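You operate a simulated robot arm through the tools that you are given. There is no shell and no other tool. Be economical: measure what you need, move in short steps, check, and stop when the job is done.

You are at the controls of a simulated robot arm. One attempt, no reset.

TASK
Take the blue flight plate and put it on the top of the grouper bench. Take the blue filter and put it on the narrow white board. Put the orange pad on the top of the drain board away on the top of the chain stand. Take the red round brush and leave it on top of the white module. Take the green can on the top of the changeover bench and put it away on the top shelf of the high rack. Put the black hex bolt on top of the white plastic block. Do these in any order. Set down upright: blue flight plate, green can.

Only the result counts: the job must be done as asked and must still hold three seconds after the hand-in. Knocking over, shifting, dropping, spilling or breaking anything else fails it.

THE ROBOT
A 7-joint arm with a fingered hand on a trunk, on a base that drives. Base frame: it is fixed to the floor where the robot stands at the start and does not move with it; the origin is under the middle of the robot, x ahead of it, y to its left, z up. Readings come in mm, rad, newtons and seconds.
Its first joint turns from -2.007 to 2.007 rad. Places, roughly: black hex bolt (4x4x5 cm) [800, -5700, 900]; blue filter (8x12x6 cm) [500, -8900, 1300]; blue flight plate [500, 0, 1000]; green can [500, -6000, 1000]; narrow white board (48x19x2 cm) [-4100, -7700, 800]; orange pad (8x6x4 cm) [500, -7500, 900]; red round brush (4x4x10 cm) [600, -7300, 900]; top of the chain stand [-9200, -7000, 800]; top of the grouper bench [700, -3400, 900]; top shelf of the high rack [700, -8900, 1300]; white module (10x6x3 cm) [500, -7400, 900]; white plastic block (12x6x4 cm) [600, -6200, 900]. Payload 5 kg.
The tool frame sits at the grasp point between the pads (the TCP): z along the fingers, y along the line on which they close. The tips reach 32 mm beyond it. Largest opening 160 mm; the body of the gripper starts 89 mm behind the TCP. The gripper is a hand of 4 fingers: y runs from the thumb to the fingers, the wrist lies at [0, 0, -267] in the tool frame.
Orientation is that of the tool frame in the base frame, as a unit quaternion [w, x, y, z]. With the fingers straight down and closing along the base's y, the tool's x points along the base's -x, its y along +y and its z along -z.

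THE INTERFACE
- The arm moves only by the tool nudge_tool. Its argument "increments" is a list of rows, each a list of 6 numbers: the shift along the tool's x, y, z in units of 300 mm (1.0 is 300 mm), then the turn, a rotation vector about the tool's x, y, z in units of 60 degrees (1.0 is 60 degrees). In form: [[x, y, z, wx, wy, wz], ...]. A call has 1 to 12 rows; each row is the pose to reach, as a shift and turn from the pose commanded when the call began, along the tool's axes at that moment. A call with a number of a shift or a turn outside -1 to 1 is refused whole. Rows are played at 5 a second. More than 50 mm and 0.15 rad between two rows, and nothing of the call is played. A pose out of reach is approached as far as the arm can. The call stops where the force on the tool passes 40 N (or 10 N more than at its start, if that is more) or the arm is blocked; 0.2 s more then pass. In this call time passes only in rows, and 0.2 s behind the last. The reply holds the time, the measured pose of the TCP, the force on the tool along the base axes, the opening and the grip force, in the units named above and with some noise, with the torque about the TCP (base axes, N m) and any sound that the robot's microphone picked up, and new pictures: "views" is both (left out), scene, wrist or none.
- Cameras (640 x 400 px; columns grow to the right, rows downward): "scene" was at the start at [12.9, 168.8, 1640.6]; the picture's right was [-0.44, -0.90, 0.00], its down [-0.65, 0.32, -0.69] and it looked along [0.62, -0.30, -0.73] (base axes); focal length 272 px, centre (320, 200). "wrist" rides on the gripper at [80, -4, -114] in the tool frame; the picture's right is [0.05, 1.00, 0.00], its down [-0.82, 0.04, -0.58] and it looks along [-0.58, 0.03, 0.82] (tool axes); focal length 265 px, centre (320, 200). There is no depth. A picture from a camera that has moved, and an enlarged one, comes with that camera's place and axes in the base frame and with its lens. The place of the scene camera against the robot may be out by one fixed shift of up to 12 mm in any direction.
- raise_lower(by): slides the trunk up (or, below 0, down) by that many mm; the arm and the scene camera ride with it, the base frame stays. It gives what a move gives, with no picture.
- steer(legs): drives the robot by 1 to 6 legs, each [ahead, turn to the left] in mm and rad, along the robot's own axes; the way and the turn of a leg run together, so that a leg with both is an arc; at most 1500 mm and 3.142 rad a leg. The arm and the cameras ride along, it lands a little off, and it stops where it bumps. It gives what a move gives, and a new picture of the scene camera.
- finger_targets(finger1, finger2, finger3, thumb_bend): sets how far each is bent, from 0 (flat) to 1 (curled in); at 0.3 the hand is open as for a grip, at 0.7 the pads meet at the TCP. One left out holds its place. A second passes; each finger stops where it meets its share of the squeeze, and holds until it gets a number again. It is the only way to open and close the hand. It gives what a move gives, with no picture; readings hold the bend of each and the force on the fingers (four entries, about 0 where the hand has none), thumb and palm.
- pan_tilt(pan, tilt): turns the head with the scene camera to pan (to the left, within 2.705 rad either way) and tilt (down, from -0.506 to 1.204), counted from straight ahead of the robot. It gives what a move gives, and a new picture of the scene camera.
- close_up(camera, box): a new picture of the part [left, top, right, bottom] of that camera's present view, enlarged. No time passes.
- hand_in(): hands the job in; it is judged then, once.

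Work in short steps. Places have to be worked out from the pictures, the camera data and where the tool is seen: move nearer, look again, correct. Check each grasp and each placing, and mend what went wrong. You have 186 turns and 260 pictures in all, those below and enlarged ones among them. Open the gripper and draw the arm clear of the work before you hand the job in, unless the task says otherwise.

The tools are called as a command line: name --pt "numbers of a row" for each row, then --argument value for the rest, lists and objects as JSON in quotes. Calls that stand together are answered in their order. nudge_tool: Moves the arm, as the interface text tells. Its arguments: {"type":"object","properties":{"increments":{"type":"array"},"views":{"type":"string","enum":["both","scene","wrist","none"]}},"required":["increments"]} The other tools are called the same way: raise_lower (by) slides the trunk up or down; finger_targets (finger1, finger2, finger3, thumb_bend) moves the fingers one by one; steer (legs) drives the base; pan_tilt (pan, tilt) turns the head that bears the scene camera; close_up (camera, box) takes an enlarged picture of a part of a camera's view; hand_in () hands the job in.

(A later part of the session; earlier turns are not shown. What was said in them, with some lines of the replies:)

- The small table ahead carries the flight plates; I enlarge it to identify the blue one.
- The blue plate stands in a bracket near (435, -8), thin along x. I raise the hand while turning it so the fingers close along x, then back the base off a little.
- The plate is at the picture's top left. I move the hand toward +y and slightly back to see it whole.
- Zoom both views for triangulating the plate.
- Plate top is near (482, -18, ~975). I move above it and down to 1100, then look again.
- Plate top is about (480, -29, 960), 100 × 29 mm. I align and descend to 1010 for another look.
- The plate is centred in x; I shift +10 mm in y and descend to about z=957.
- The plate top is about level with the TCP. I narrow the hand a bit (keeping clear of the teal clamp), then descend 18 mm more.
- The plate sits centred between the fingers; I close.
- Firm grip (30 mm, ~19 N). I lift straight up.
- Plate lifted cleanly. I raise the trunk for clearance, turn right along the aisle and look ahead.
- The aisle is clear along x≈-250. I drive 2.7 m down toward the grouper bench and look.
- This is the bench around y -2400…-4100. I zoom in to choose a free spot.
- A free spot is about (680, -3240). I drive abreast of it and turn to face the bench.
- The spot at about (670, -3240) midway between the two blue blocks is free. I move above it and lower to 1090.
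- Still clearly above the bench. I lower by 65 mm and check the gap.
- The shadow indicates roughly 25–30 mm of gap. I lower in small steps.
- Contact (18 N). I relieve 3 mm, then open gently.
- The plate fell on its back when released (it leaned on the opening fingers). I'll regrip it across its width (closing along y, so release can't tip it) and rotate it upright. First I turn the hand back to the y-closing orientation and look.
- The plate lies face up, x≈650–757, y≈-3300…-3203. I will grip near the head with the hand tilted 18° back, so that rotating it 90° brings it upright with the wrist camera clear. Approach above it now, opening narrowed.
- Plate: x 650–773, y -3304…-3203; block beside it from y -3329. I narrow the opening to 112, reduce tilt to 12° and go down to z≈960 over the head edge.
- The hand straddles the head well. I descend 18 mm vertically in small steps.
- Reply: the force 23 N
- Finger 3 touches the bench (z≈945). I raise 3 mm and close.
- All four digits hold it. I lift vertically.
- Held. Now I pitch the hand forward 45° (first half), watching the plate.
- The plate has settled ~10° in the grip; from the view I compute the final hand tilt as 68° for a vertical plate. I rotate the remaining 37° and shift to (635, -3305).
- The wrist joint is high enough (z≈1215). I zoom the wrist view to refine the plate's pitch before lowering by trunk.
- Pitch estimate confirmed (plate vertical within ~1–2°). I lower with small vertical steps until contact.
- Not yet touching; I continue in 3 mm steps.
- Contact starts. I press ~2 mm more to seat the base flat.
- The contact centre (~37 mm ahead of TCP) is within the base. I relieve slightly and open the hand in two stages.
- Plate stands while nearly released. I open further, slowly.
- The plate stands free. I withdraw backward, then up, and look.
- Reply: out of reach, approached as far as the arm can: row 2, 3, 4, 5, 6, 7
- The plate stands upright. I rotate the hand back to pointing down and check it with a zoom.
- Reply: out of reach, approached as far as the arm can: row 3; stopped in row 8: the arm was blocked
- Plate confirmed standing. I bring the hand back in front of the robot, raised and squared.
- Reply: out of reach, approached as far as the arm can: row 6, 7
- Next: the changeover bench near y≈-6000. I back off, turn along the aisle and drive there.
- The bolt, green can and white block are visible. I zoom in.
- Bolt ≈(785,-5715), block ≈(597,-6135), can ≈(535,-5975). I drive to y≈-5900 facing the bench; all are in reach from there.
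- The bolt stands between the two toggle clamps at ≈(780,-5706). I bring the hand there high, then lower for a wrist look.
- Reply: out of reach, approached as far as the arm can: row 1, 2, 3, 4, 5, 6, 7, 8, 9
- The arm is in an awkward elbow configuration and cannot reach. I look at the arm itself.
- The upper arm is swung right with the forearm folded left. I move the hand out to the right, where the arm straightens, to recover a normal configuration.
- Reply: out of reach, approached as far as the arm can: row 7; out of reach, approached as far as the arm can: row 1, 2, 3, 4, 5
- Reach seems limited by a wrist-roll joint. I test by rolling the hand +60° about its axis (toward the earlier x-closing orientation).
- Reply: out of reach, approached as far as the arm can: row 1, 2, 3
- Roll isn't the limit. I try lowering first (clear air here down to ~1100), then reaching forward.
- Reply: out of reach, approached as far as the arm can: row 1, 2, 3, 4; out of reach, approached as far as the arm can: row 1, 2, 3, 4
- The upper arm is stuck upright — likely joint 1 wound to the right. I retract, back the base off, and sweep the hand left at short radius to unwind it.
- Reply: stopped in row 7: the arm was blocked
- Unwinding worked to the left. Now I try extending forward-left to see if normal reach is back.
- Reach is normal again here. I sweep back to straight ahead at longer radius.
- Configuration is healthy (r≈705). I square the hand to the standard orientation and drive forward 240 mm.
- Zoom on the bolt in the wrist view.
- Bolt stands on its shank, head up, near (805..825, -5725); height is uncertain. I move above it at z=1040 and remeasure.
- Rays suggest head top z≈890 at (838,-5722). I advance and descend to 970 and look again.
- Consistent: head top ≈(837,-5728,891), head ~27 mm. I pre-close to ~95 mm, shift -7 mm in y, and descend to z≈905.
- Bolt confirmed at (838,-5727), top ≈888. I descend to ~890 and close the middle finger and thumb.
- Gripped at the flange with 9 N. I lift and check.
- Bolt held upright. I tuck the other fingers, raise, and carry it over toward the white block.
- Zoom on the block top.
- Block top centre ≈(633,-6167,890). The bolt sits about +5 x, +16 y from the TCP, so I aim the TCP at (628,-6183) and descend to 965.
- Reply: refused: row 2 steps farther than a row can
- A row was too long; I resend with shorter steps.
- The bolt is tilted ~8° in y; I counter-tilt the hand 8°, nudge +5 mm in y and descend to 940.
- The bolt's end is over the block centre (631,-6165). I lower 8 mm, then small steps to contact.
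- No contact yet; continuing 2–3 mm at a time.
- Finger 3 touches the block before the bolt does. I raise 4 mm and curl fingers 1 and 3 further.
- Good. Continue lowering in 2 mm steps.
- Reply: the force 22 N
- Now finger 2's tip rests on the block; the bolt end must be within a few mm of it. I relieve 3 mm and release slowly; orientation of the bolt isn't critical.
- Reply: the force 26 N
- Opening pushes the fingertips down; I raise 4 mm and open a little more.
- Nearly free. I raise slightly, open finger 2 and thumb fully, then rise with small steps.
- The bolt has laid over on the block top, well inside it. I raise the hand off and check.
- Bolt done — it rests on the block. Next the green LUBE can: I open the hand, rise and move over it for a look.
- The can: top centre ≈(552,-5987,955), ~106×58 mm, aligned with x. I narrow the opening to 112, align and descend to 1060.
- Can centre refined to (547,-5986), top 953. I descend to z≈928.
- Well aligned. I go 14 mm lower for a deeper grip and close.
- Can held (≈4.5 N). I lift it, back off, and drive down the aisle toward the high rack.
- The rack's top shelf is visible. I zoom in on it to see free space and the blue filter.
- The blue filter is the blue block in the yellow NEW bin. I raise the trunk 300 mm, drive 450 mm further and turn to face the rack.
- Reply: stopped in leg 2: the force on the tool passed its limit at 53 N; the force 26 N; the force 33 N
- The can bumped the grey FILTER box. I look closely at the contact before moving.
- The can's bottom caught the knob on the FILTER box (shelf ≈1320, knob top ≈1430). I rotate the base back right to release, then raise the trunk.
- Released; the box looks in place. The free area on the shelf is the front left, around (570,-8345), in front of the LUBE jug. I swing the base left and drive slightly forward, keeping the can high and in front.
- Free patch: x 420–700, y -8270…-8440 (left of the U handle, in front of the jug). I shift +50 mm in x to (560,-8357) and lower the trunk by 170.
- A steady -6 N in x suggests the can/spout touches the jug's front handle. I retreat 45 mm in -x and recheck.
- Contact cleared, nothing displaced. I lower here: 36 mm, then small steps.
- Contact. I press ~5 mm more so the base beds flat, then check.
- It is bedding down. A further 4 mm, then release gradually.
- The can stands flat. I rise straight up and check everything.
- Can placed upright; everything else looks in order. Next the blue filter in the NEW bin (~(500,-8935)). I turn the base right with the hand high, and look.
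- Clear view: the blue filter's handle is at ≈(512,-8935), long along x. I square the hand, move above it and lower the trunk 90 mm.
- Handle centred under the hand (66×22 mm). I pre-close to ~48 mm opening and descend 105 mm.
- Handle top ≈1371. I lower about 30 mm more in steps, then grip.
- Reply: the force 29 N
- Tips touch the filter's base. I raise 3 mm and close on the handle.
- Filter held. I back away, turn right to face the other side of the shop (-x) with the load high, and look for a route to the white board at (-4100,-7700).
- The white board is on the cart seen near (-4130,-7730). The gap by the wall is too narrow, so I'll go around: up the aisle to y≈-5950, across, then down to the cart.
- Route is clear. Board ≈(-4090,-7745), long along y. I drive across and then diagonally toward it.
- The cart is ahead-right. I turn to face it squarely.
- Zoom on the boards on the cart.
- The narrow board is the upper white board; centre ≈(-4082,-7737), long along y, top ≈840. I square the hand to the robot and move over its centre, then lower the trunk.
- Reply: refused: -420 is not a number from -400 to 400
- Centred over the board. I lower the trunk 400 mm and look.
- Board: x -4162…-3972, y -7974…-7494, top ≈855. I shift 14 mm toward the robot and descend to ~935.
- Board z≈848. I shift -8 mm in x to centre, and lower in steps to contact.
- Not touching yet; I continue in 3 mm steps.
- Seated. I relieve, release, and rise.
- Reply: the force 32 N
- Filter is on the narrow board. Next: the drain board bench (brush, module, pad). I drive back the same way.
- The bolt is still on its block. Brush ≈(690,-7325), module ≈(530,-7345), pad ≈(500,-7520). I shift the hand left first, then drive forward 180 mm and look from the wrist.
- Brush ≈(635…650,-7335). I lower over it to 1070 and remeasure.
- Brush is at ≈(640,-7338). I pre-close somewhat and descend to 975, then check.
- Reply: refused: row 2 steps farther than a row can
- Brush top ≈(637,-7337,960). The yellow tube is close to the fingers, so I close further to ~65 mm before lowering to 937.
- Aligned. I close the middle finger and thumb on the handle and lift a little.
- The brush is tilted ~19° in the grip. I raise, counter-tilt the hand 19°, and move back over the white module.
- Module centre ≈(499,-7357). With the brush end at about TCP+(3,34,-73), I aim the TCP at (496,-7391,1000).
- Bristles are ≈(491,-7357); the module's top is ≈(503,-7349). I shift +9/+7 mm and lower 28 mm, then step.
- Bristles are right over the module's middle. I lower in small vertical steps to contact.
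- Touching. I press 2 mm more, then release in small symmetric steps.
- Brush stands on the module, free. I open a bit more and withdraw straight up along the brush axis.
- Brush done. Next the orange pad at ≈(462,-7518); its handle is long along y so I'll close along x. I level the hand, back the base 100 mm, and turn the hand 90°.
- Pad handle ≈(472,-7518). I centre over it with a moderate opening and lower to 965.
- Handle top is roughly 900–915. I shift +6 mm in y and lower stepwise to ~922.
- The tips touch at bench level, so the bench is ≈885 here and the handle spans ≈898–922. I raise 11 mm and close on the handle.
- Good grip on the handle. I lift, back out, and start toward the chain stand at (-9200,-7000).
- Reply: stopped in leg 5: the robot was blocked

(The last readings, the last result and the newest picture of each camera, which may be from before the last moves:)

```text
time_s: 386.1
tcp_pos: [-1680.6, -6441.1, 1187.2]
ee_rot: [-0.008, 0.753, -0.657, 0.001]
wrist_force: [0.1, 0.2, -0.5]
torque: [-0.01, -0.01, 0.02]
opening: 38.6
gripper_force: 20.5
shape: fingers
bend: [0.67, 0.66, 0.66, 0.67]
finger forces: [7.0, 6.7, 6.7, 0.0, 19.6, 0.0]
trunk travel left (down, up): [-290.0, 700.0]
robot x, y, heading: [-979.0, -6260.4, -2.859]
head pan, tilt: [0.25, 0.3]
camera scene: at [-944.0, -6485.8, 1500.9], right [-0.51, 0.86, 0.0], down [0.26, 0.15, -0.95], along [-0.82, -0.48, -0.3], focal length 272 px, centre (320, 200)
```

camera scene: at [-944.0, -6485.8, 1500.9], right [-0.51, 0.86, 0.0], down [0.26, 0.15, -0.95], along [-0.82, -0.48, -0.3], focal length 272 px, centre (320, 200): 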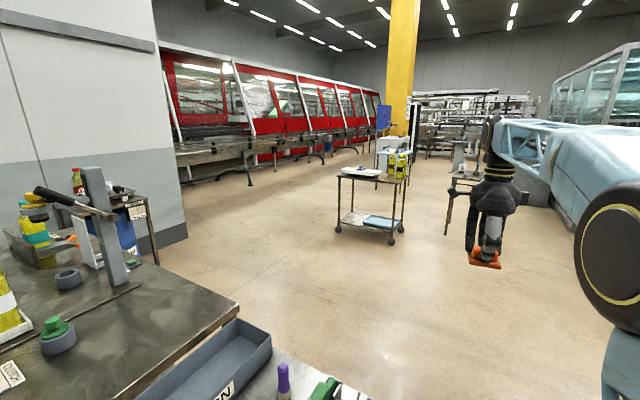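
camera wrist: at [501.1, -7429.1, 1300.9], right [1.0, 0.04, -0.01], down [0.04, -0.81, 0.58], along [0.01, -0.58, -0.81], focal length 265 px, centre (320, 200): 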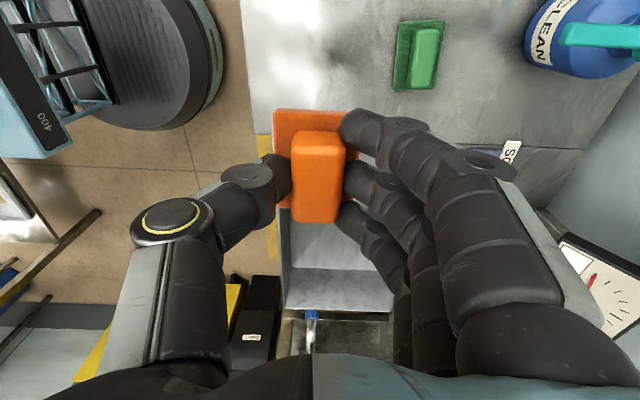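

The base drifted and touched a side table's edge; nothing visibly moved. I back off and steer around further north.

steer --legs '[[-280, 0], [0, -0.75]]'

pan_tilt --pan 0.9 --tilt 0.6

```text
time_s: 390.1
tcp_pos: [-1342.3, -5830.0, 1187.1]
ee_rot: [0.007, -0.455, 0.89, -0.004]
wrist_force: [-0.6, 0.7, -0.7]
torque: [0.0, 0.01, -0.03]
opening: 38.6
gripper_force: 19.1
shape: fingers
bend: [0.67, 0.66, 0.66, 0.67]
finger forces: [6.8, 6.6, 6.7, 0.1, 19.2, 0.0]
trunk travel left (down, up): [-290.0, 700.0]
robot x, y, heading: [-707.0, -6181.4, 2.664]
head pan, tilt: [0.25, 0.3]
camera scene: at [-839.1, -6369.6, 1501.0], right [0.23, 0.97, 0.0], down [0.29, -0.07, -0.96], along [-0.93, 0.22, -0.3], focal length 272 px, centre (320, 200)
```

scene: 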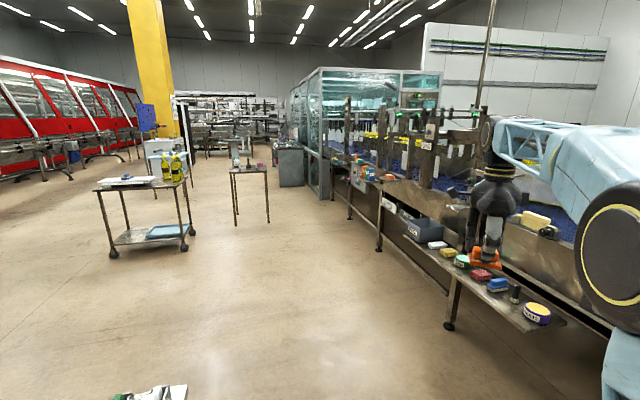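

```text
time_s: 391.2
tcp_pos: [-1341.8, -5829.5, 1186.5]
ee_rot: [0.008, -0.456, 0.89, -0.004]
wrist_force: [-0.2, -0.3, 0.2]
torque: [0.02, -0.02, 0.0]
opening: 38.2
gripper_force: 19.7
shape: fingers
bend: [0.67, 0.66, 0.66, 0.67]
finger forces: [6.9, 6.4, 6.7, 0.0, 19.3, 0.0]
trunk travel left (down, up): [-290.0, 700.0]
robot x, y, heading: [-708.2, -6184.3, 2.661]
head pan, tilt: [0.901, 0.6]
camera scene: at [-828.9, -6426.9, 1473.5], right [-0.41, 0.91, 0.0], down [0.52, 0.23, -0.83], along [-0.75, -0.34, -0.56], focal length 272 px, centre (320, 200)
```

scene: 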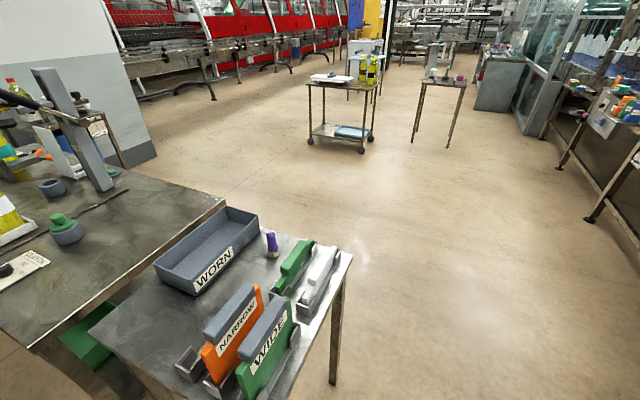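

Filter still on the cart's board. I go northwest 880 mm, then west along y≈-5790 between the scale table and the conveyor.

steer --legs '[[880, 0], [0, 0.47], [700, 0]]'

pan_tilt --pan 0.0 --tilt 0.3

```text
time_s: 400.7
tcp_pos: [-2910.4, -5754.0, 1186.0]
ee_rot: [0.008, -0.653, 0.758, -0.002]
wrist_force: [0.6, -0.4, 0.1]
torque: [0.02, 0.0, -0.01]
opening: 38.4
gripper_force: 20.3
shape: fingers
bend: [0.67, 0.66, 0.66, 0.67]
finger forces: [6.9, 6.5, 6.7, 0.1, 19.1, 0.0]
trunk travel left (down, up): [-290.0, 700.0]
robot x, y, heading: [-2186.0, -5778.2, 3.139]
head pan, tilt: [0.901, 0.6]
camera scene: at [-2182.3, -6049.1, 1473.5], right [-0.78, 0.62, 0.0], down [0.35, 0.44, -0.82], along [-0.51, -0.64, -0.57], focal length 272 px, centre (320, 200)
```

scene: 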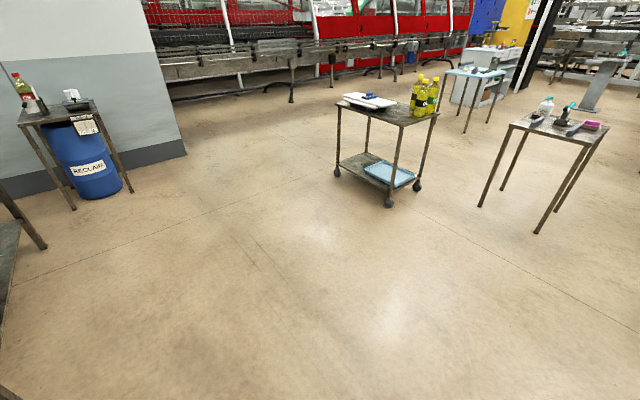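

```text
time_s: 401.9
tcp_pos: [-2911.6, -5753.1, 1187.6]
ee_rot: [0.008, -0.653, 0.757, -0.003]
wrist_force: [-0.1, -0.1, -0.3]
torque: [-0.03, 0.0, 0.02]
opening: 38.4
gripper_force: 19.5
shape: fingers
bend: [0.67, 0.66, 0.66, 0.67]
finger forces: [6.9, 6.5, 6.7, 0.0, 19.1, 0.0]
trunk travel left (down, up): [-290.0, 700.0]
robot x, y, heading: [-2188.2, -5778.7, 3.136]
head pan, tilt: [0.0, 0.3]
camera scene: at [-2220.5, -5979.7, 1501.0], right [0.0, 1.0, 0.0], down [0.3, 0.0, -0.96], along [-0.96, 0.0, -0.3], focal length 272 px, centre (320, 200)
```

scene: 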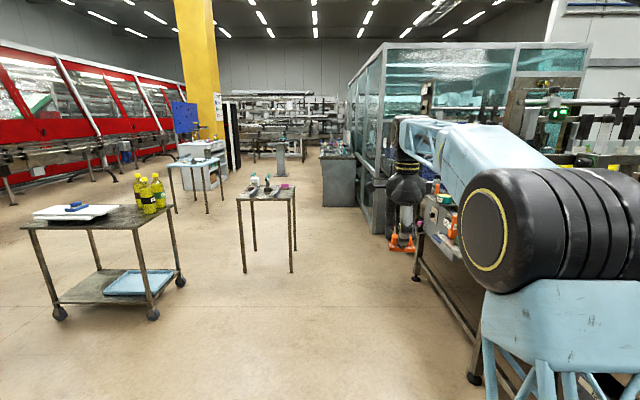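

The chain stand appears to be the grey pedestal near (-9070,-7000). I drive straight 3 m, then angle left toward it.

steer --legs '[[1500, 0], [1500, 0], [0, 0.358]]'

steer --legs '[[1300, 0], [1100, 0]]'

pan_tilt --pan 0.0 --tilt 0.45

```text
time_s: 417.5
tcp_pos: [-5879.4, -5969.9, 1186.0]
ee_rot: [-0.007, 0.77, -0.638, 0.001]
wrist_force: [-0.2, -0.1, -0.6]
torque: [-0.01, -0.02, -0.02]
opening: 38.3
gripper_force: 19.7
shape: fingers
bend: [0.67, 0.66, 0.66, 0.67]
finger forces: [7.0, 6.4, 6.6, 0.0, 18.9, 0.0]
trunk travel left (down, up): [-290.0, 700.0]
robot x, y, heading: [-5184.4, -5753.4, -2.803]
head pan, tilt: [0.0, 0.3]
camera scene: at [-5151.5, -5955.1, 1501.0], right [-0.33, 0.94, 0.0], down [0.28, 0.1, -0.96], along [-0.9, -0.31, -0.3], focal length 272 px, centre (320, 200)
```

scene: 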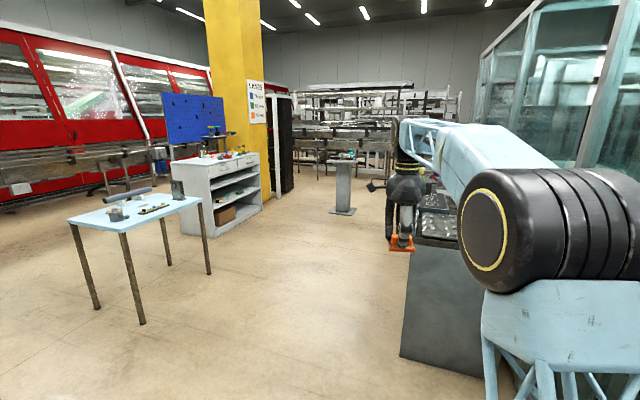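

```text
time_s: 425.6
tcp_pos: [-7185.9, -6429.5, 1184.7]
ee_rot: [-0.008, 0.769, -0.639, 0.003]
wrist_force: [1.6, -4.1, -0.9]
torque: [0.42, 0.1, 0.05]
opening: 38.1
gripper_force: 19.3
shape: fingers
bend: [0.67, 0.66, 0.66, 0.67]
finger forces: [7.2, 6.4, 6.6, 0.0, 18.8, 0.0]
trunk travel left (down, up): [-290.0, 700.0]
robot x, y, heading: [-6488.8, -6221.7, -2.943]
head pan, tilt: [0.0, 0.3]
stopped in leg 2: the robot was blocked; the commanded pose is now the measured one
camera scene: at [-6482.0, -6430.5, 1500.2], right [-0.2, 0.98, 0.0], down [0.29, 0.06, -0.96], along [-0.94, -0.19, -0.3], focal length 272 px, centre (320, 200)
```

scene: 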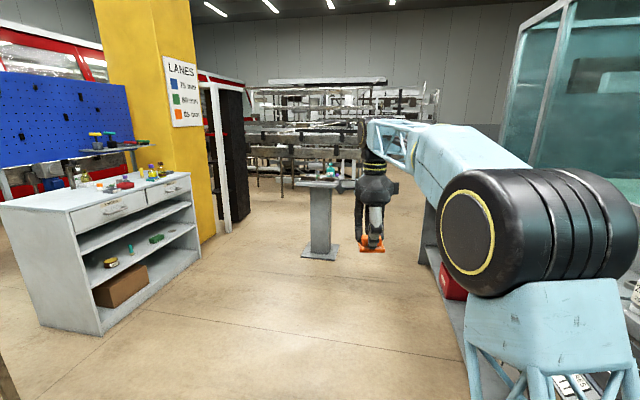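

```text
time_s: 426.3
tcp_pos: [-7187.8, -6421.7, 1186.4]
ee_rot: [-0.007, 0.767, -0.642, 0.003]
wrist_force: [-1.0, -0.4, -0.9]
torque: [0.02, 0.0, 0.02]
opening: 38.0
gripper_force: 19.0
shape: fingers
bend: [0.67, 0.66, 0.66, 0.67]
finger forces: [7.2, 6.5, 6.7, 0.0, 19.0, 0.0]
trunk travel left (down, up): [-290.0, 700.0]
robot x, y, heading: [-6491.5, -6224.3, -2.934]
head pan, tilt: [0.0, 0.45]
camera scene: at [-6481.5, -6425.7, 1487.0], right [-0.2, 0.98, 0.0], down [0.43, 0.09, -0.9], along [-0.88, -0.18, -0.43], focal length 272 px, centre (320, 200)
```

scene: 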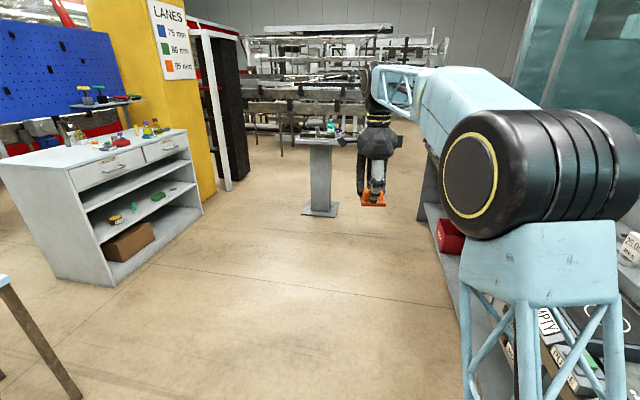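

The base brushed the grey cabinet's edge on the right. I back off, swing wider left, and continue.

steer --legs '[[-220, 0], [0, 0.45], [700, 0]]'

pan_tilt --pan -0.9 --tilt 0.7

```text
time_s: 432.8
tcp_pos: [-7391.3, -7072.1, 1184.8]
ee_rot: [-0.007, 0.886, -0.464, 0.002]
wrist_force: [0.8, -0.4, -0.6]
torque: [0.01, 0.03, 0.05]
opening: 37.9
gripper_force: 18.6
shape: fingers
bend: [0.67, 0.66, 0.66, 0.67]
finger forces: [7.1, 6.4, 6.6, 0.0, 18.8, 0.1]
trunk travel left (down, up): [-290.0, 700.0]
robot x, y, heading: [-6843.9, -6597.0, -2.51]
head pan, tilt: [0.0, 0.45]
camera scene: at [-6747.1, -6781.3, 1487.0], right [-0.59, 0.81, 0.0], down [0.35, 0.26, -0.9], along [-0.73, -0.53, -0.44], focal length 272 px, centre (320, 200)
```

scene: 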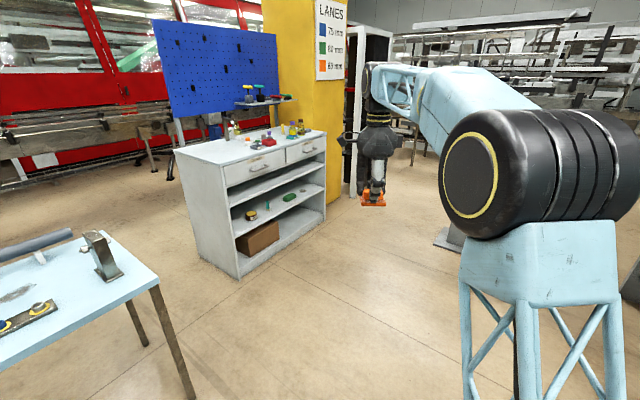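

```text
time_s: 434.0
tcp_pos: [-7392.0, -7071.8, 1186.1]
ee_rot: [-0.007, 0.886, -0.464, 0.002]
wrist_force: [-0.6, 0.6, -1.1]
torque: [0.0, 0.0, 0.01]
opening: 38.0
gripper_force: 19.8
shape: fingers
bend: [0.67, 0.66, 0.66, 0.67]
finger forces: [7.0, 6.4, 6.5, 0.1, 18.6, 0.1]
trunk travel left (down, up): [-290.0, 700.0]
robot x, y, heading: [-6842.9, -6597.7, -2.512]
head pan, tilt: [-0.901, 0.7]
camera scene: at [-6754.7, -6704.5, 1464.9], right [0.27, 0.96, 0.0], down [0.62, -0.17, -0.77], along [-0.74, 0.2, -0.64], focal length 272 px, centre (320, 200)
```

scene: 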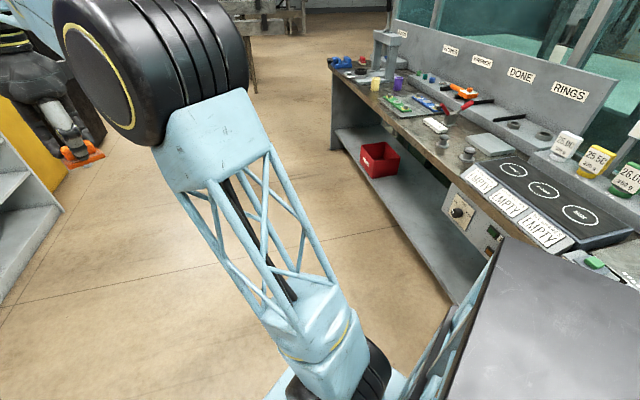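

The right-hand bench front is at y≈-5980. I turn right toward the stand and drive 1.6 m along y≈-6900.

steer --legs '[[0, -0.405], [800, 0], [700, 0]]'

pan_tilt --pan 0.0 --tilt 0.7

```text
time_s: 442.9
tcp_pos: [-8974.3, -7153.8, 1185.2]
ee_rot: [-0.007, 0.778, -0.628, 0.003]
wrist_force: [0.4, 0.2, -1.2]
torque: [0.0, -0.01, 0.0]
opening: 36.3
gripper_force: 46.4
shape: fingers
bend: [0.67, 0.66, 0.67, 0.67]
finger forces: [27.0, 8.1, 37.7, 0.0, 20.6, 0.1]
trunk travel left (down, up): [-290.0, 700.0]
robot x, y, heading: [-8283.0, -6929.5, -2.907]
head pan, tilt: [-0.901, 0.7]
camera scene: at [-8245.8, -7059.8, 1464.8], right [0.62, 0.79, 0.0], down [0.51, -0.4, -0.76], along [-0.6, 0.47, -0.64], focal length 272 px, centre (320, 200)
```

scene: 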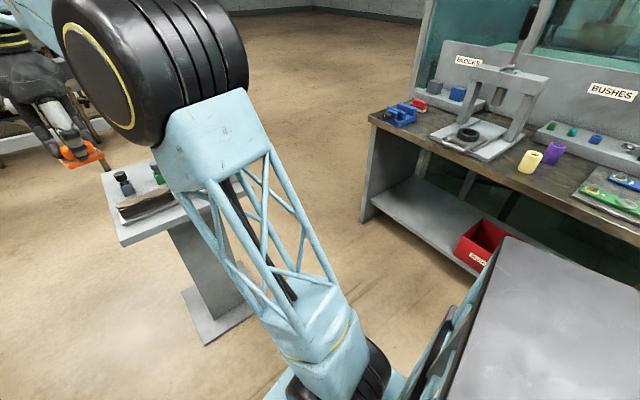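

```text
time_s: 444.1
tcp_pos: [-8974.3, -7153.5, 1186.1]
ee_rot: [-0.007, 0.778, -0.628, 0.004]
wrist_force: [0.3, 0.7, -0.9]
torque: [0.02, -0.03, -0.01]
opening: 36.7
gripper_force: 46.7
shape: fingers
bend: [0.67, 0.66, 0.67, 0.67]
finger forces: [27.0, 8.1, 37.8, 0.0, 20.6, 0.0]
trunk travel left (down, up): [-290.0, 700.0]
robot x, y, heading: [-8287.6, -6933.1, -2.902]
head pan, tilt: [0.0, 0.7]
camera scene: at [-8261.6, -7132.0, 1464.9], right [-0.23, 0.97, 0.0], down [0.63, 0.15, -0.76], along [-0.74, -0.18, -0.64], focal length 272 px, centre (320, 200)
```

scene: 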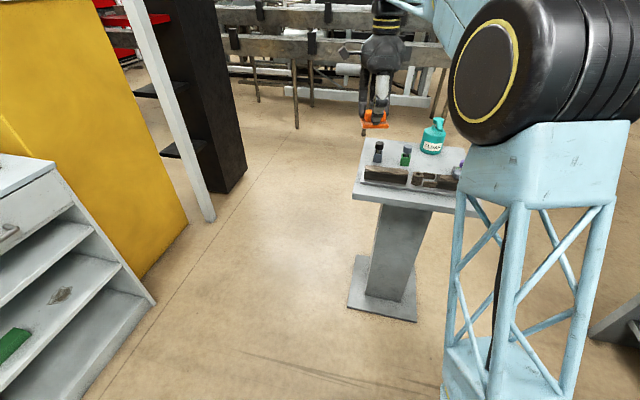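

The stand top is right ahead. Finger forces changed; I check the grip and the stand top.

close_up --camera "wrist" --box '[0, 0, 640, 400]'

close_up --camera "scene" --box '[330, 70, 490, 220]'

```text
1.00 times, centred on (320, 200) of wrist (not enlarged: the box is as wide or as high as the picture)
camera zoom: at [-8955.4, -7233.7, 1300.1], right [-0.97, -0.26, -0.01], down [-0.22, 0.78, 0.58], along [-0.14, 0.56, -0.81], focal length 265 px, centre (320, 200)
```

zoom: 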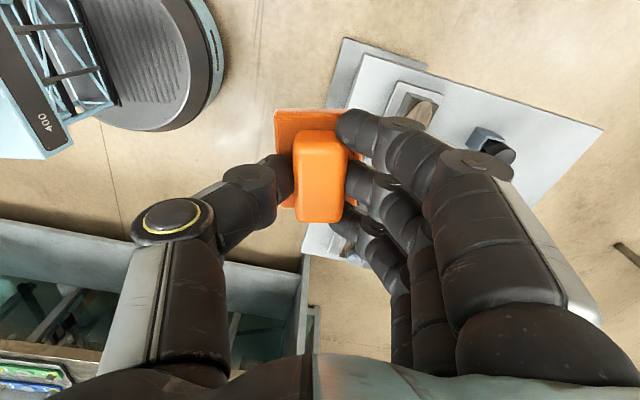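

```text
2.67 times, centred on (410, 145) of scene
camera zoom: at [-8261.6, -7132.0, 1464.9], right [-0.23, 0.97, 0.0], down [0.63, 0.15, -0.76], along [-0.74, -0.18, -0.64], focal length 724 px, centre (80, 347)
```

zoom: 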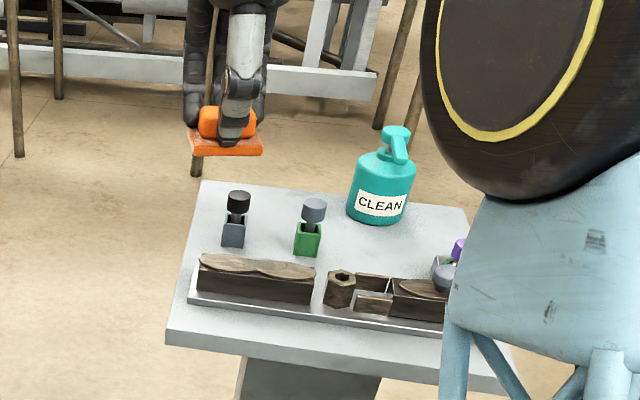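

Grip is fine. The stand top is ≈(-9050…-9520, -7200…-6750). A free spot lies between the green stamp and the bottle, ≈(-9340,-6900). I drive 250 mm closer and square up.

steer --legs '[[250, 0], [0, -0.24]]'

pan_tilt --pan -0.1 --tilt 0.75

close_up --camera "wrist" --box '[0, 0, 640, 400]'

close_up --camera "scene" --box '[280, 60, 480, 240]'

```text
time_s: 446.8
tcp_pos: [-9253.7, -7030.0, 1185.0]
ee_rot: [0.006, -0.692, 0.722, -0.004]
wrist_force: [0.1, 0.8, -0.5]
torque: [-0.03, -0.04, -0.01]
opening: 36.4
gripper_force: 47.8
shape: fingers
bend: [0.67, 0.66, 0.67, 0.67]
finger forces: [28.1, 8.0, 39.0, 0.1, 20.0, 0.0]
trunk travel left (down, up): [-290.0, 700.0]
robot x, y, heading: [-8531.7, -6985.8, 3.12]
head pan, tilt: [0.0, 0.7]
camera scene: at [-8559.0, -7188.8, 1464.9], right [0.02, 1.0, 0.0], down [0.64, -0.01, -0.76], along [-0.76, 0.01, -0.64], focal length 272 px, centre (320, 200)
```

scene: 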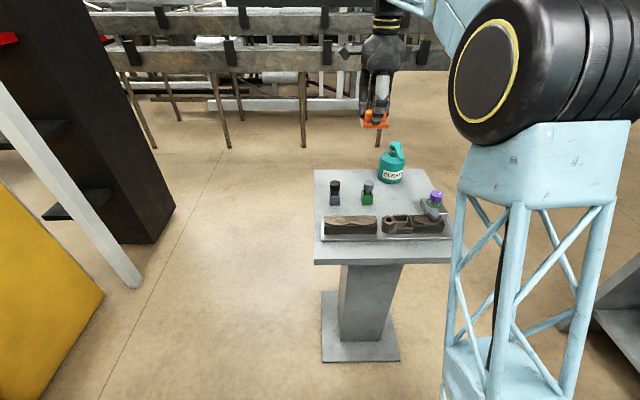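

```text
time_s: 447.5
tcp_pos: [-9253.3, -7030.4, 1186.0]
ee_rot: [0.006, -0.691, 0.723, -0.005]
wrist_force: [0.1, 0.3, -0.1]
torque: [0.02, 0.0, 0.01]
opening: 36.5
gripper_force: 47.6
shape: fingers
bend: [0.67, 0.66, 0.67, 0.67]
finger forces: [28.1, 8.0, 39.0, 0.0, 20.1, 0.1]
trunk travel left (down, up): [-290.0, 700.0]
robot x, y, heading: [-8530.8, -6988.3, 3.123]
head pan, tilt: [-0.099, 0.75]
camera scene: at [-8556.4, -7180.7, 1460.6], right [0.12, 0.99, 0.0], down [0.68, -0.08, -0.73], along [-0.73, 0.09, -0.68], focal length 272 px, centre (320, 200)
```

scene: 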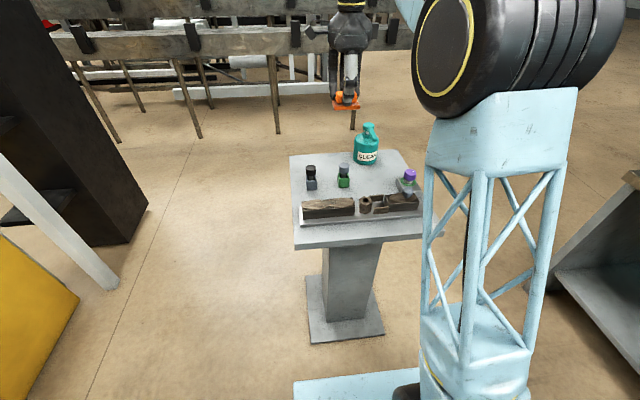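

```text
1.00 times, centred on (320, 200) of wrist (not enlarged: the box is as wide or as high as the picture)
camera zoom: at [-9255.5, -7112.7, 1300.0], right [-1.0, -0.01, -0.02], down [-0.02, 0.81, 0.58], along [0.01, 0.58, -0.81], focal length 265 px, centre (320, 200)
```

zoom: 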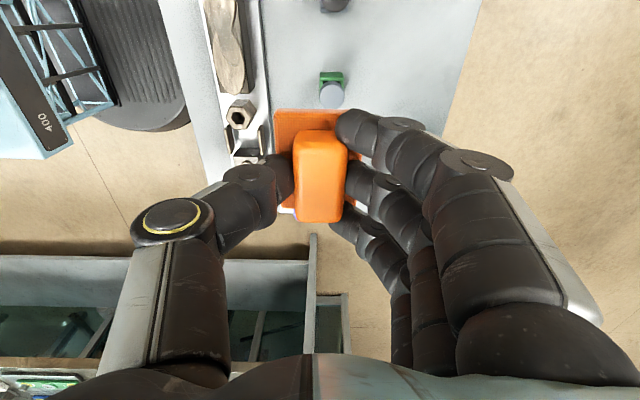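

```text
2.22 times, centred on (380, 150) of scene
camera zoom: at [-8556.4, -7180.7, 1460.6], right [0.12, 0.99, 0.0], down [0.68, -0.08, -0.73], along [-0.73, 0.09, -0.68], focal length 603 px, centre (187, 311)
```

zoom: 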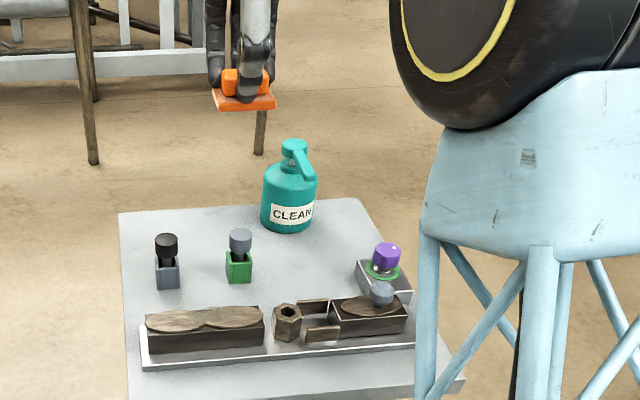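

The back-left area of the stand top is roomy: about (-9400,-7075). I move above it and lower to 1060.

nudge_tool --pt "0.04 0.12 0.0 0 0 0" --pt "0.08 0.25 0.05 0 0 0" --pt "0.12 0.37 0.1 0 0 0" --pt "0.172 0.483 0.16 0 0 0" --pt "0.172 0.483 0.3 0 0 0" --pt "0.172 0.483 0.42 0 0 0" --views "both"

close_up --camera "scene" --box '[260, 80, 440, 240]'

```text
time_s: 448.9
tcp_pos: [-9400.4, -7075.0, 1057.3]
ee_rot: [0.006, -0.691, 0.723, -0.003]
wrist_force: [0.4, -0.4, -1.1]
torque: [0.0, 0.02, 0.01]
opening: 36.4
gripper_force: 50.8
shape: fingers
bend: [0.67, 0.66, 0.67, 0.67]
finger forces: [32.9, 7.8, 41.8, 0.1, 20.5, 0.0]
trunk travel left (down, up): [-290.0, 700.0]
robot x, y, heading: [-8531.6, -6989.0, 3.12]
head pan, tilt: [-0.099, 0.75]
camera scene: at [-8556.0, -7180.5, 1460.6], right [0.12, 0.99, 0.0], down [0.68, -0.08, -0.73], along [-0.73, 0.09, -0.68], focal length 272 px, centre (320, 200)
camera wrist: at [-9401.2, -7157.5, 1171.5], right [-1.0, -0.01, -0.01], down [-0.01, 0.81, 0.58], along [0.01, 0.58, -0.81], focal length 265 px, centre (320, 200)
```

scene: 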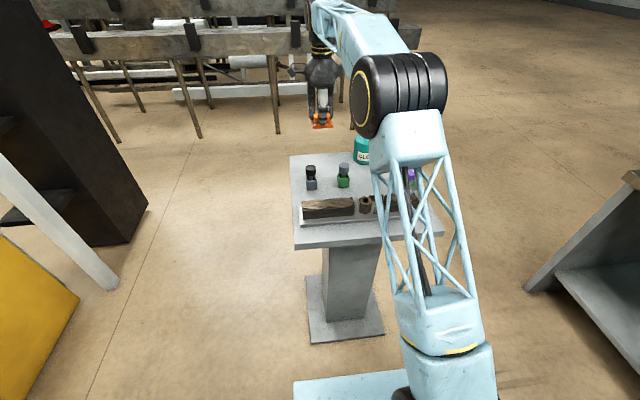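
wrist: 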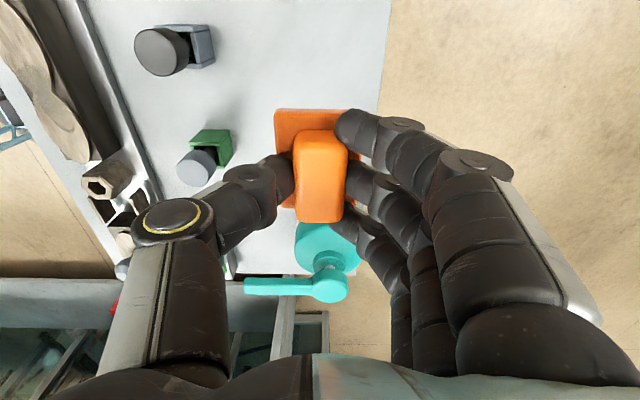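

```text
2.50 times, centred on (350, 160) of scene
camera zoom: at [-8556.0, -7180.5, 1460.6], right [0.12, 0.99, 0.0], down [0.68, -0.08, -0.73], along [-0.73, 0.09, -0.68], focal length 679 px, centre (245, 300)
```

zoom: 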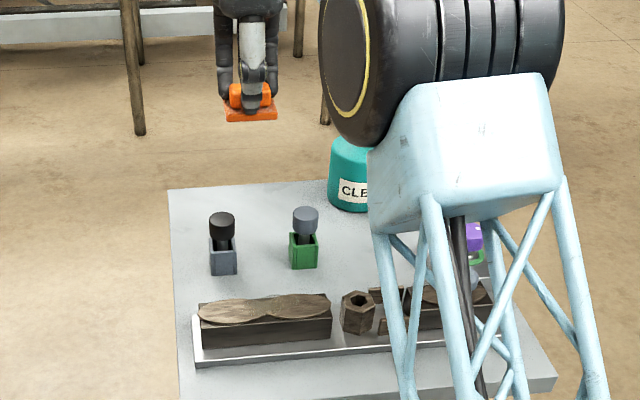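

Back edge x≈-9470, stamps at x≈-9264, bottle at y>-6950. I shift 22 mm toward the robot and lower to ~905.

nudge_tool --pt "0 -0.073 0.13 0 0 0" --pt "0 -0.073 0.28 0 0 0" --pt "0 -0.073 0.42 0 0 0" --pt "0 -0.073 0.5 0 0 0" --views "wrist"

close_up --camera "scene" --box '[280, 90, 400, 210]'

```text
time_s: 449.9
tcp_pos: [-9374.8, -7074.0, 909.7]
ee_rot: [0.006, -0.691, 0.723, -0.003]
wrist_force: [0.9, -0.1, -1.4]
torque: [0.03, -0.02, 0.0]
opening: 36.1
gripper_force: 53.3
shape: fingers
bend: [0.67, 0.66, 0.67, 0.67]
finger forces: [35.0, 7.7, 42.9, 0.0, 20.3, 0.0]
trunk travel left (down, up): [-290.0, 700.0]
robot x, y, heading: [-8528.7, -6985.8, 3.119]
head pan, tilt: [-0.099, 0.75]
camera wrist: at [-9376.3, -7156.4, 1024.2], right [-1.0, -0.01, -0.01], down [-0.01, 0.81, 0.58], along [0.01, 0.58, -0.81], focal length 265 px, centre (320, 200)
```

wrist: 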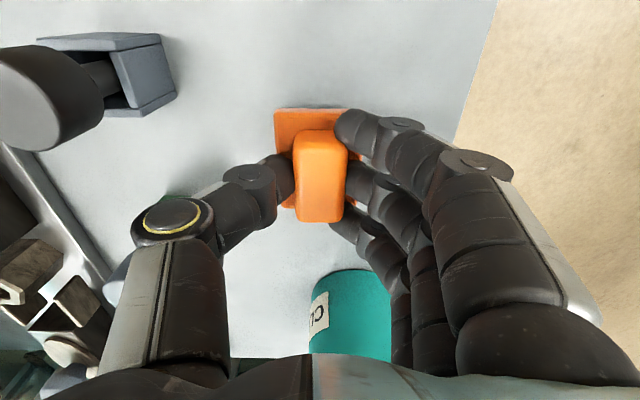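

```text
3.33 times, centred on (340, 150) of scene
camera zoom: at [-8556.5, -7180.7, 1460.6], right [0.12, 0.99, 0.0], down [0.68, -0.08, -0.73], along [-0.73, 0.09, -0.68], focal length 905 px, centre (253, 367)
```

zoom: 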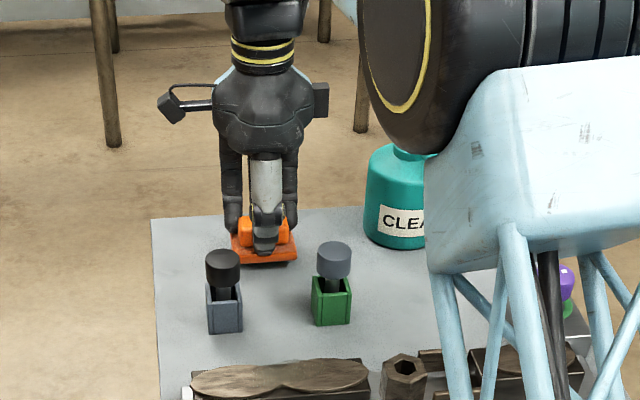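

Clear on all sides. Lowering in small steps to contact.

nudge_tool --pt "0 0 0.03 0 0 0" --pt "0 0 0.055 0 0 0" --views "none"

nudge_tool --pt "0 0 0.02 0 0 0" --views "none"

nudge_tool --pt "0 0 0.017 0 0 0" --views "none"

close_up --camera "scene" --box '[280, 90, 400, 210]'

```text
time_s: 450.5
tcp_pos: [-9375.2, -7073.7, 898.3]
ee_rot: [0.004, -0.691, 0.723, -0.001]
wrist_force: [-0.3, 1.1, 34.4]
torque: [0.28, 0.48, 0.02]
opening: 35.9
gripper_force: 65.4
shape: fingers
bend: [0.68, 0.67, 0.69, 0.67]
finger forces: [35.1, 13.9, 52.6, 0.1, 29.1, 0.0]
trunk travel left (down, up): [-290.0, 700.0]
robot x, y, heading: [-8531.0, -6987.4, 3.121]
head pan, tilt: [-0.099, 0.75]
```

```text
time_s: 450.8
tcp_pos: [-9376.1, -7074.3, 897.8]
ee_rot: [0.002, -0.691, 0.723, 0.001]
wrist_force: [4.5, 0.4, 17.8]
torque: [0.14, 0.09, -0.11]
opening: 36.0
gripper_force: 62.8
shape: fingers
bend: [0.68, 0.67, 0.68, 0.67]
finger forces: [35.9, 8.0, 51.0, 0.0, 30.9, 0.0]
trunk travel left (down, up): [-290.0, 700.0]
robot x, y, heading: [-8531.8, -6986.1, 3.121]
head pan, tilt: [-0.099, 0.75]
stopped in row 1: the force on the tool passed its limit at 50 N (the readings are from after the stop); the commanded pose is now the measured one
```

```text
time_s: 451.2
tcp_pos: [-9376.9, -7074.2, 898.6]
ee_rot: [-0.001, -0.691, 0.723, 0.003]
wrist_force: [3.5, 0.5, 16.9]
torque: [0.13, -0.07, -0.08]
opening: 35.9
gripper_force: 62.9
shape: fingers
bend: [0.68, 0.67, 0.68, 0.68]
finger forces: [36.6, 7.6, 49.9, 0.0, 32.3, 0.0]
trunk travel left (down, up): [-290.0, 700.0]
robot x, y, heading: [-8528.9, -6987.1, 3.118]
head pan, tilt: [-0.099, 0.75]
stopped in row 1: the force on the tool passed its limit at 44 N (the readings are from after the stop); the commanded pose is now the measured one
```

```text
3.33 times, centred on (340, 150) of scene
camera zoom: at [-8554.3, -7180.5, 1460.4], right [0.12, 0.99, 0.0], down [0.68, -0.08, -0.73], along [-0.73, 0.09, -0.68], focal length 905 px, centre (253, 367)
```

zoom: 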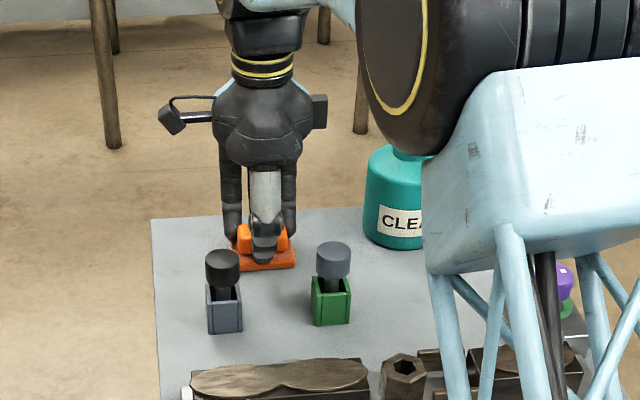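

The pad is on the stand. I relieve 3 mm, open, and rise.

nudge_tool --pt "0 0 -0.01 0 0 0" --views "none"

finger_targets --finger1 0.61 --finger2 0.61 --finger3 0.61 --thumb_bend 0.61

nudge_tool --pt "0 0 -0.03 0 0 0" --pt "0 0 -0.08 0 0 0" --views "none"

close_up --camera "wrist" --box '[160, 60, 520, 300]'

```text
time_s: 451.6
tcp_pos: [-9377.6, -7075.2, 898.4]
ee_rot: [0.0, -0.691, 0.723, 0.002]
wrist_force: [4.8, 0.8, 11.0]
torque: [0.14, 0.05, -0.06]
opening: 35.9
gripper_force: 60.7
shape: fingers
bend: [0.68, 0.67, 0.68, 0.68]
finger forces: [36.3, 7.4, 50.0, 0.0, 27.7, 0.0]
trunk travel left (down, up): [-290.0, 700.0]
robot x, y, heading: [-8530.0, -6988.8, 3.12]
head pan, tilt: [-0.099, 0.75]
```

```text
time_s: 452.6
tcp_pos: [-9376.7, -7073.8, 899.3]
ee_rot: [0.0, -0.691, 0.723, 0.002]
wrist_force: [6.5, 0.8, 20.1]
torque: [0.03, 0.14, -0.04]
opening: 42.1
gripper_force: 44.8
shape: fingers
bend: [0.66, 0.64, 0.66, 0.61]
finger forces: [39.4, 9.3, 40.6, 0.1, 0.1, 0.0]
trunk travel left (down, up): [-290.0, 700.0]
robot x, y, heading: [-8531.5, -6985.7, 3.113]
head pan, tilt: [-0.099, 0.75]
```

```text
time_s: 453.2
tcp_pos: [-9378.3, -7074.2, 921.5]
ee_rot: [0.001, -0.691, 0.723, 0.001]
wrist_force: [0.3, -0.2, -0.3]
torque: [-0.01, 0.01, 0.0]
opening: 49.4
gripper_force: 0.1
shape: fingers
bend: [0.61, 0.61, 0.61, 0.61]
finger forces: [0.0, 0.0, 0.0, 0.1, 0.0, 0.0]
trunk travel left (down, up): [-290.0, 700.0]
robot x, y, heading: [-8532.2, -6989.9, 3.126]
head pan, tilt: [-0.099, 0.75]
```

```text
1.67 times, centred on (340, 180) of wrist
camera zoom: at [-9378.1, -7155.7, 1036.6], right [-1.0, -0.01, 0.0], down [-0.01, 0.81, 0.58], along [0.0, 0.58, -0.81], focal length 442 px, centre (287, 233)
```

zoom: 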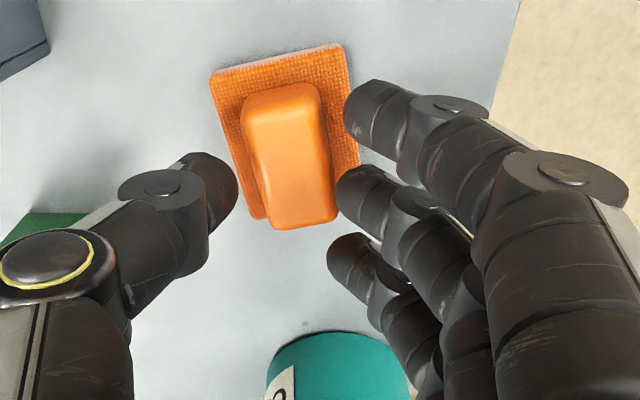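

Pad released, resting flat on the stand. I rise clear and check.

nudge_tool --pt "0 0 -0.1 0 0 0" --pt "0 0 -0.25 0 0 0" --pt "0 0 -0.4 0 0 0" --pt "0 0 -0.55 0 0 0" --pt "0 0 -0.7 0 0 0" --pt "0 0 -0.85 0 0 0" --views "wrist"

finger_targets --finger1 0.3 --finger2 0.3 --finger3 0.3 --thumb_bend 0.3

close_up --camera "scene" --box '[270, 90, 430, 240]'

steer --legs '[[-400, 0]]'

```text
time_s: 454.6
tcp_pos: [-9378.4, -7074.7, 1175.7]
ee_rot: [0.001, -0.691, 0.723, 0.0]
wrist_force: [0.0, -0.5, 1.0]
torque: [0.01, -0.01, 0.02]
opening: 49.5
gripper_force: 0.1
shape: fingers
bend: [0.61, 0.61, 0.61, 0.61]
finger forces: [0.0, 0.1, 0.0, 0.1, 0.0, 0.1]
trunk travel left (down, up): [-290.0, 700.0]
robot x, y, heading: [-8532.6, -6983.7, 3.126]
head pan, tilt: [-0.099, 0.75]
camera wrist: at [-9377.3, -7157.6, 1290.8], right [-1.0, -0.01, 0.0], down [-0.01, 0.81, 0.58], along [0.0, 0.58, -0.81], focal length 265 px, centre (320, 200)
```

wrist: 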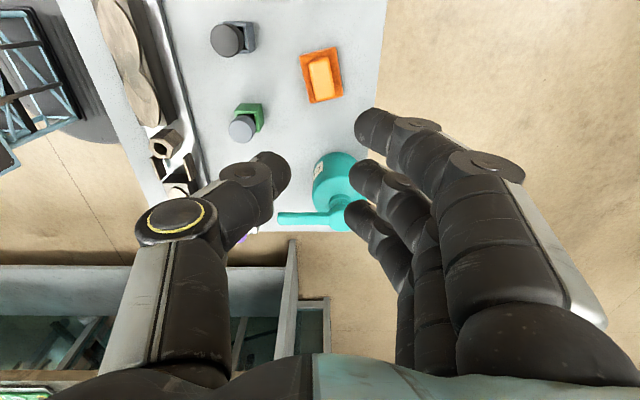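

```text
time_s: 455.6
tcp_pos: [-9377.1, -7075.3, 1175.9]
ee_rot: [0.0, -0.691, 0.723, 0.001]
wrist_force: [-0.2, -0.3, 0.0]
torque: [0.02, 0.0, -0.01]
opening: 170.0
gripper_force: 0.1
shape: fingers
bend: [0.3, 0.3, 0.3, 0.3]
finger forces: [0.1, 0.0, 0.0, 0.1, 0.0, 0.0]
trunk travel left (down, up): [-290.0, 700.0]
robot x, y, heading: [-8529.7, -6987.5, 3.124]
head pan, tilt: [-0.099, 0.75]
```

```text
2.67 times, centred on (350, 165) of scene
camera zoom: at [-8556.4, -7180.7, 1460.6], right [0.12, 0.99, 0.0], down [0.68, -0.08, -0.73], along [-0.73, 0.09, -0.68], focal length 724 px, centre (240, 293)
```

zoom: 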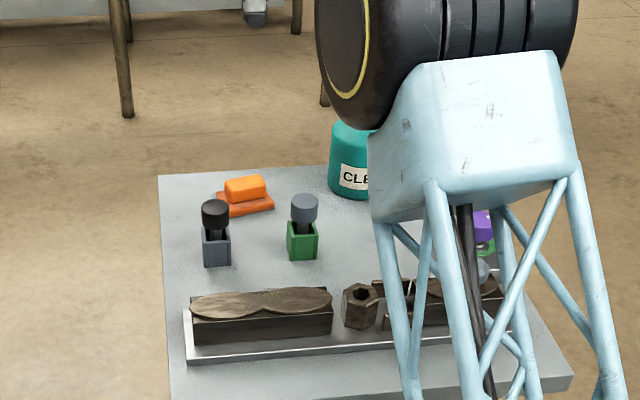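

```text
time_s: 458.1
tcp_pos: [-8984.5, -7082.6, 1175.3]
ee_rot: [0.0, -0.691, 0.723, 0.002]
wrist_force: [-0.4, -0.1, 0.5]
torque: [0.04, 0.01, 0.02]
opening: 170.2
gripper_force: 0.0
shape: fingers
bend: [0.3, 0.3, 0.3, 0.3]
finger forces: [0.0, 0.0, 0.1, 0.1, 0.0, 0.1]
trunk travel left (down, up): [-290.0, 700.0]
robot x, y, heading: [-8136.9, -6995.0, 3.125]
head pan, tilt: [-0.099, 0.75]
camera scene: at [-8163.3, -7188.4, 1460.6], right [0.12, 0.99, 0.0], down [0.68, -0.08, -0.73], along [-0.73, 0.09, -0.68], focal length 272 px, centre (320, 200)
```

scene: 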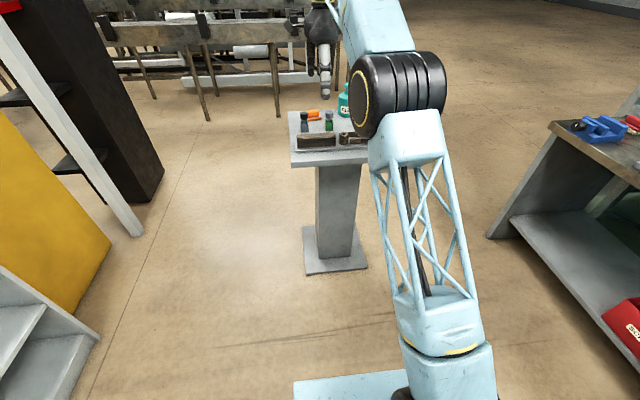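

All six items are placed, the hand is open and clear; I hand in.

hand_in

```text
The job is handed in.
```

I put all six items where you asked and handed the job in. I haven't seen the result of the judging.

| Item | Where it is now |
|---|---|
| Blue flight plate | Standing upright on the grouper bench. It fell over on the first release, and I stood it up again. |
| Blue filter | On the narrow white board, the upper one of the two on the cart. |
| Orange pad | On top of the chain stand. |
| Red round brush | Standing on the white module. |
| Green can | Upright on the top shelf of the high rack. |
| Black hex bolt | Lying on its side on the white plastic block, because it tipped over as I let go. |

I bumped other things along the way:
- **High rack:** the can hit the grey FILTER box with up to 53 N and pressed against it for about a second. It also touched something beside the LUBE jug lightly, probably the jug's front handle. The box looked in place afterwards, but from the camera I couldn't rule out a shift of up to about 10 mm.
- **Floor:** the base bumped the side table with the WORN tray, then a grey cabinet near the RINGS bench. Neither visibly moved.

I last saw the bolt, filter and brush still in place after I'd moved on, but I didn't go back to check the plate or the can before handing in.
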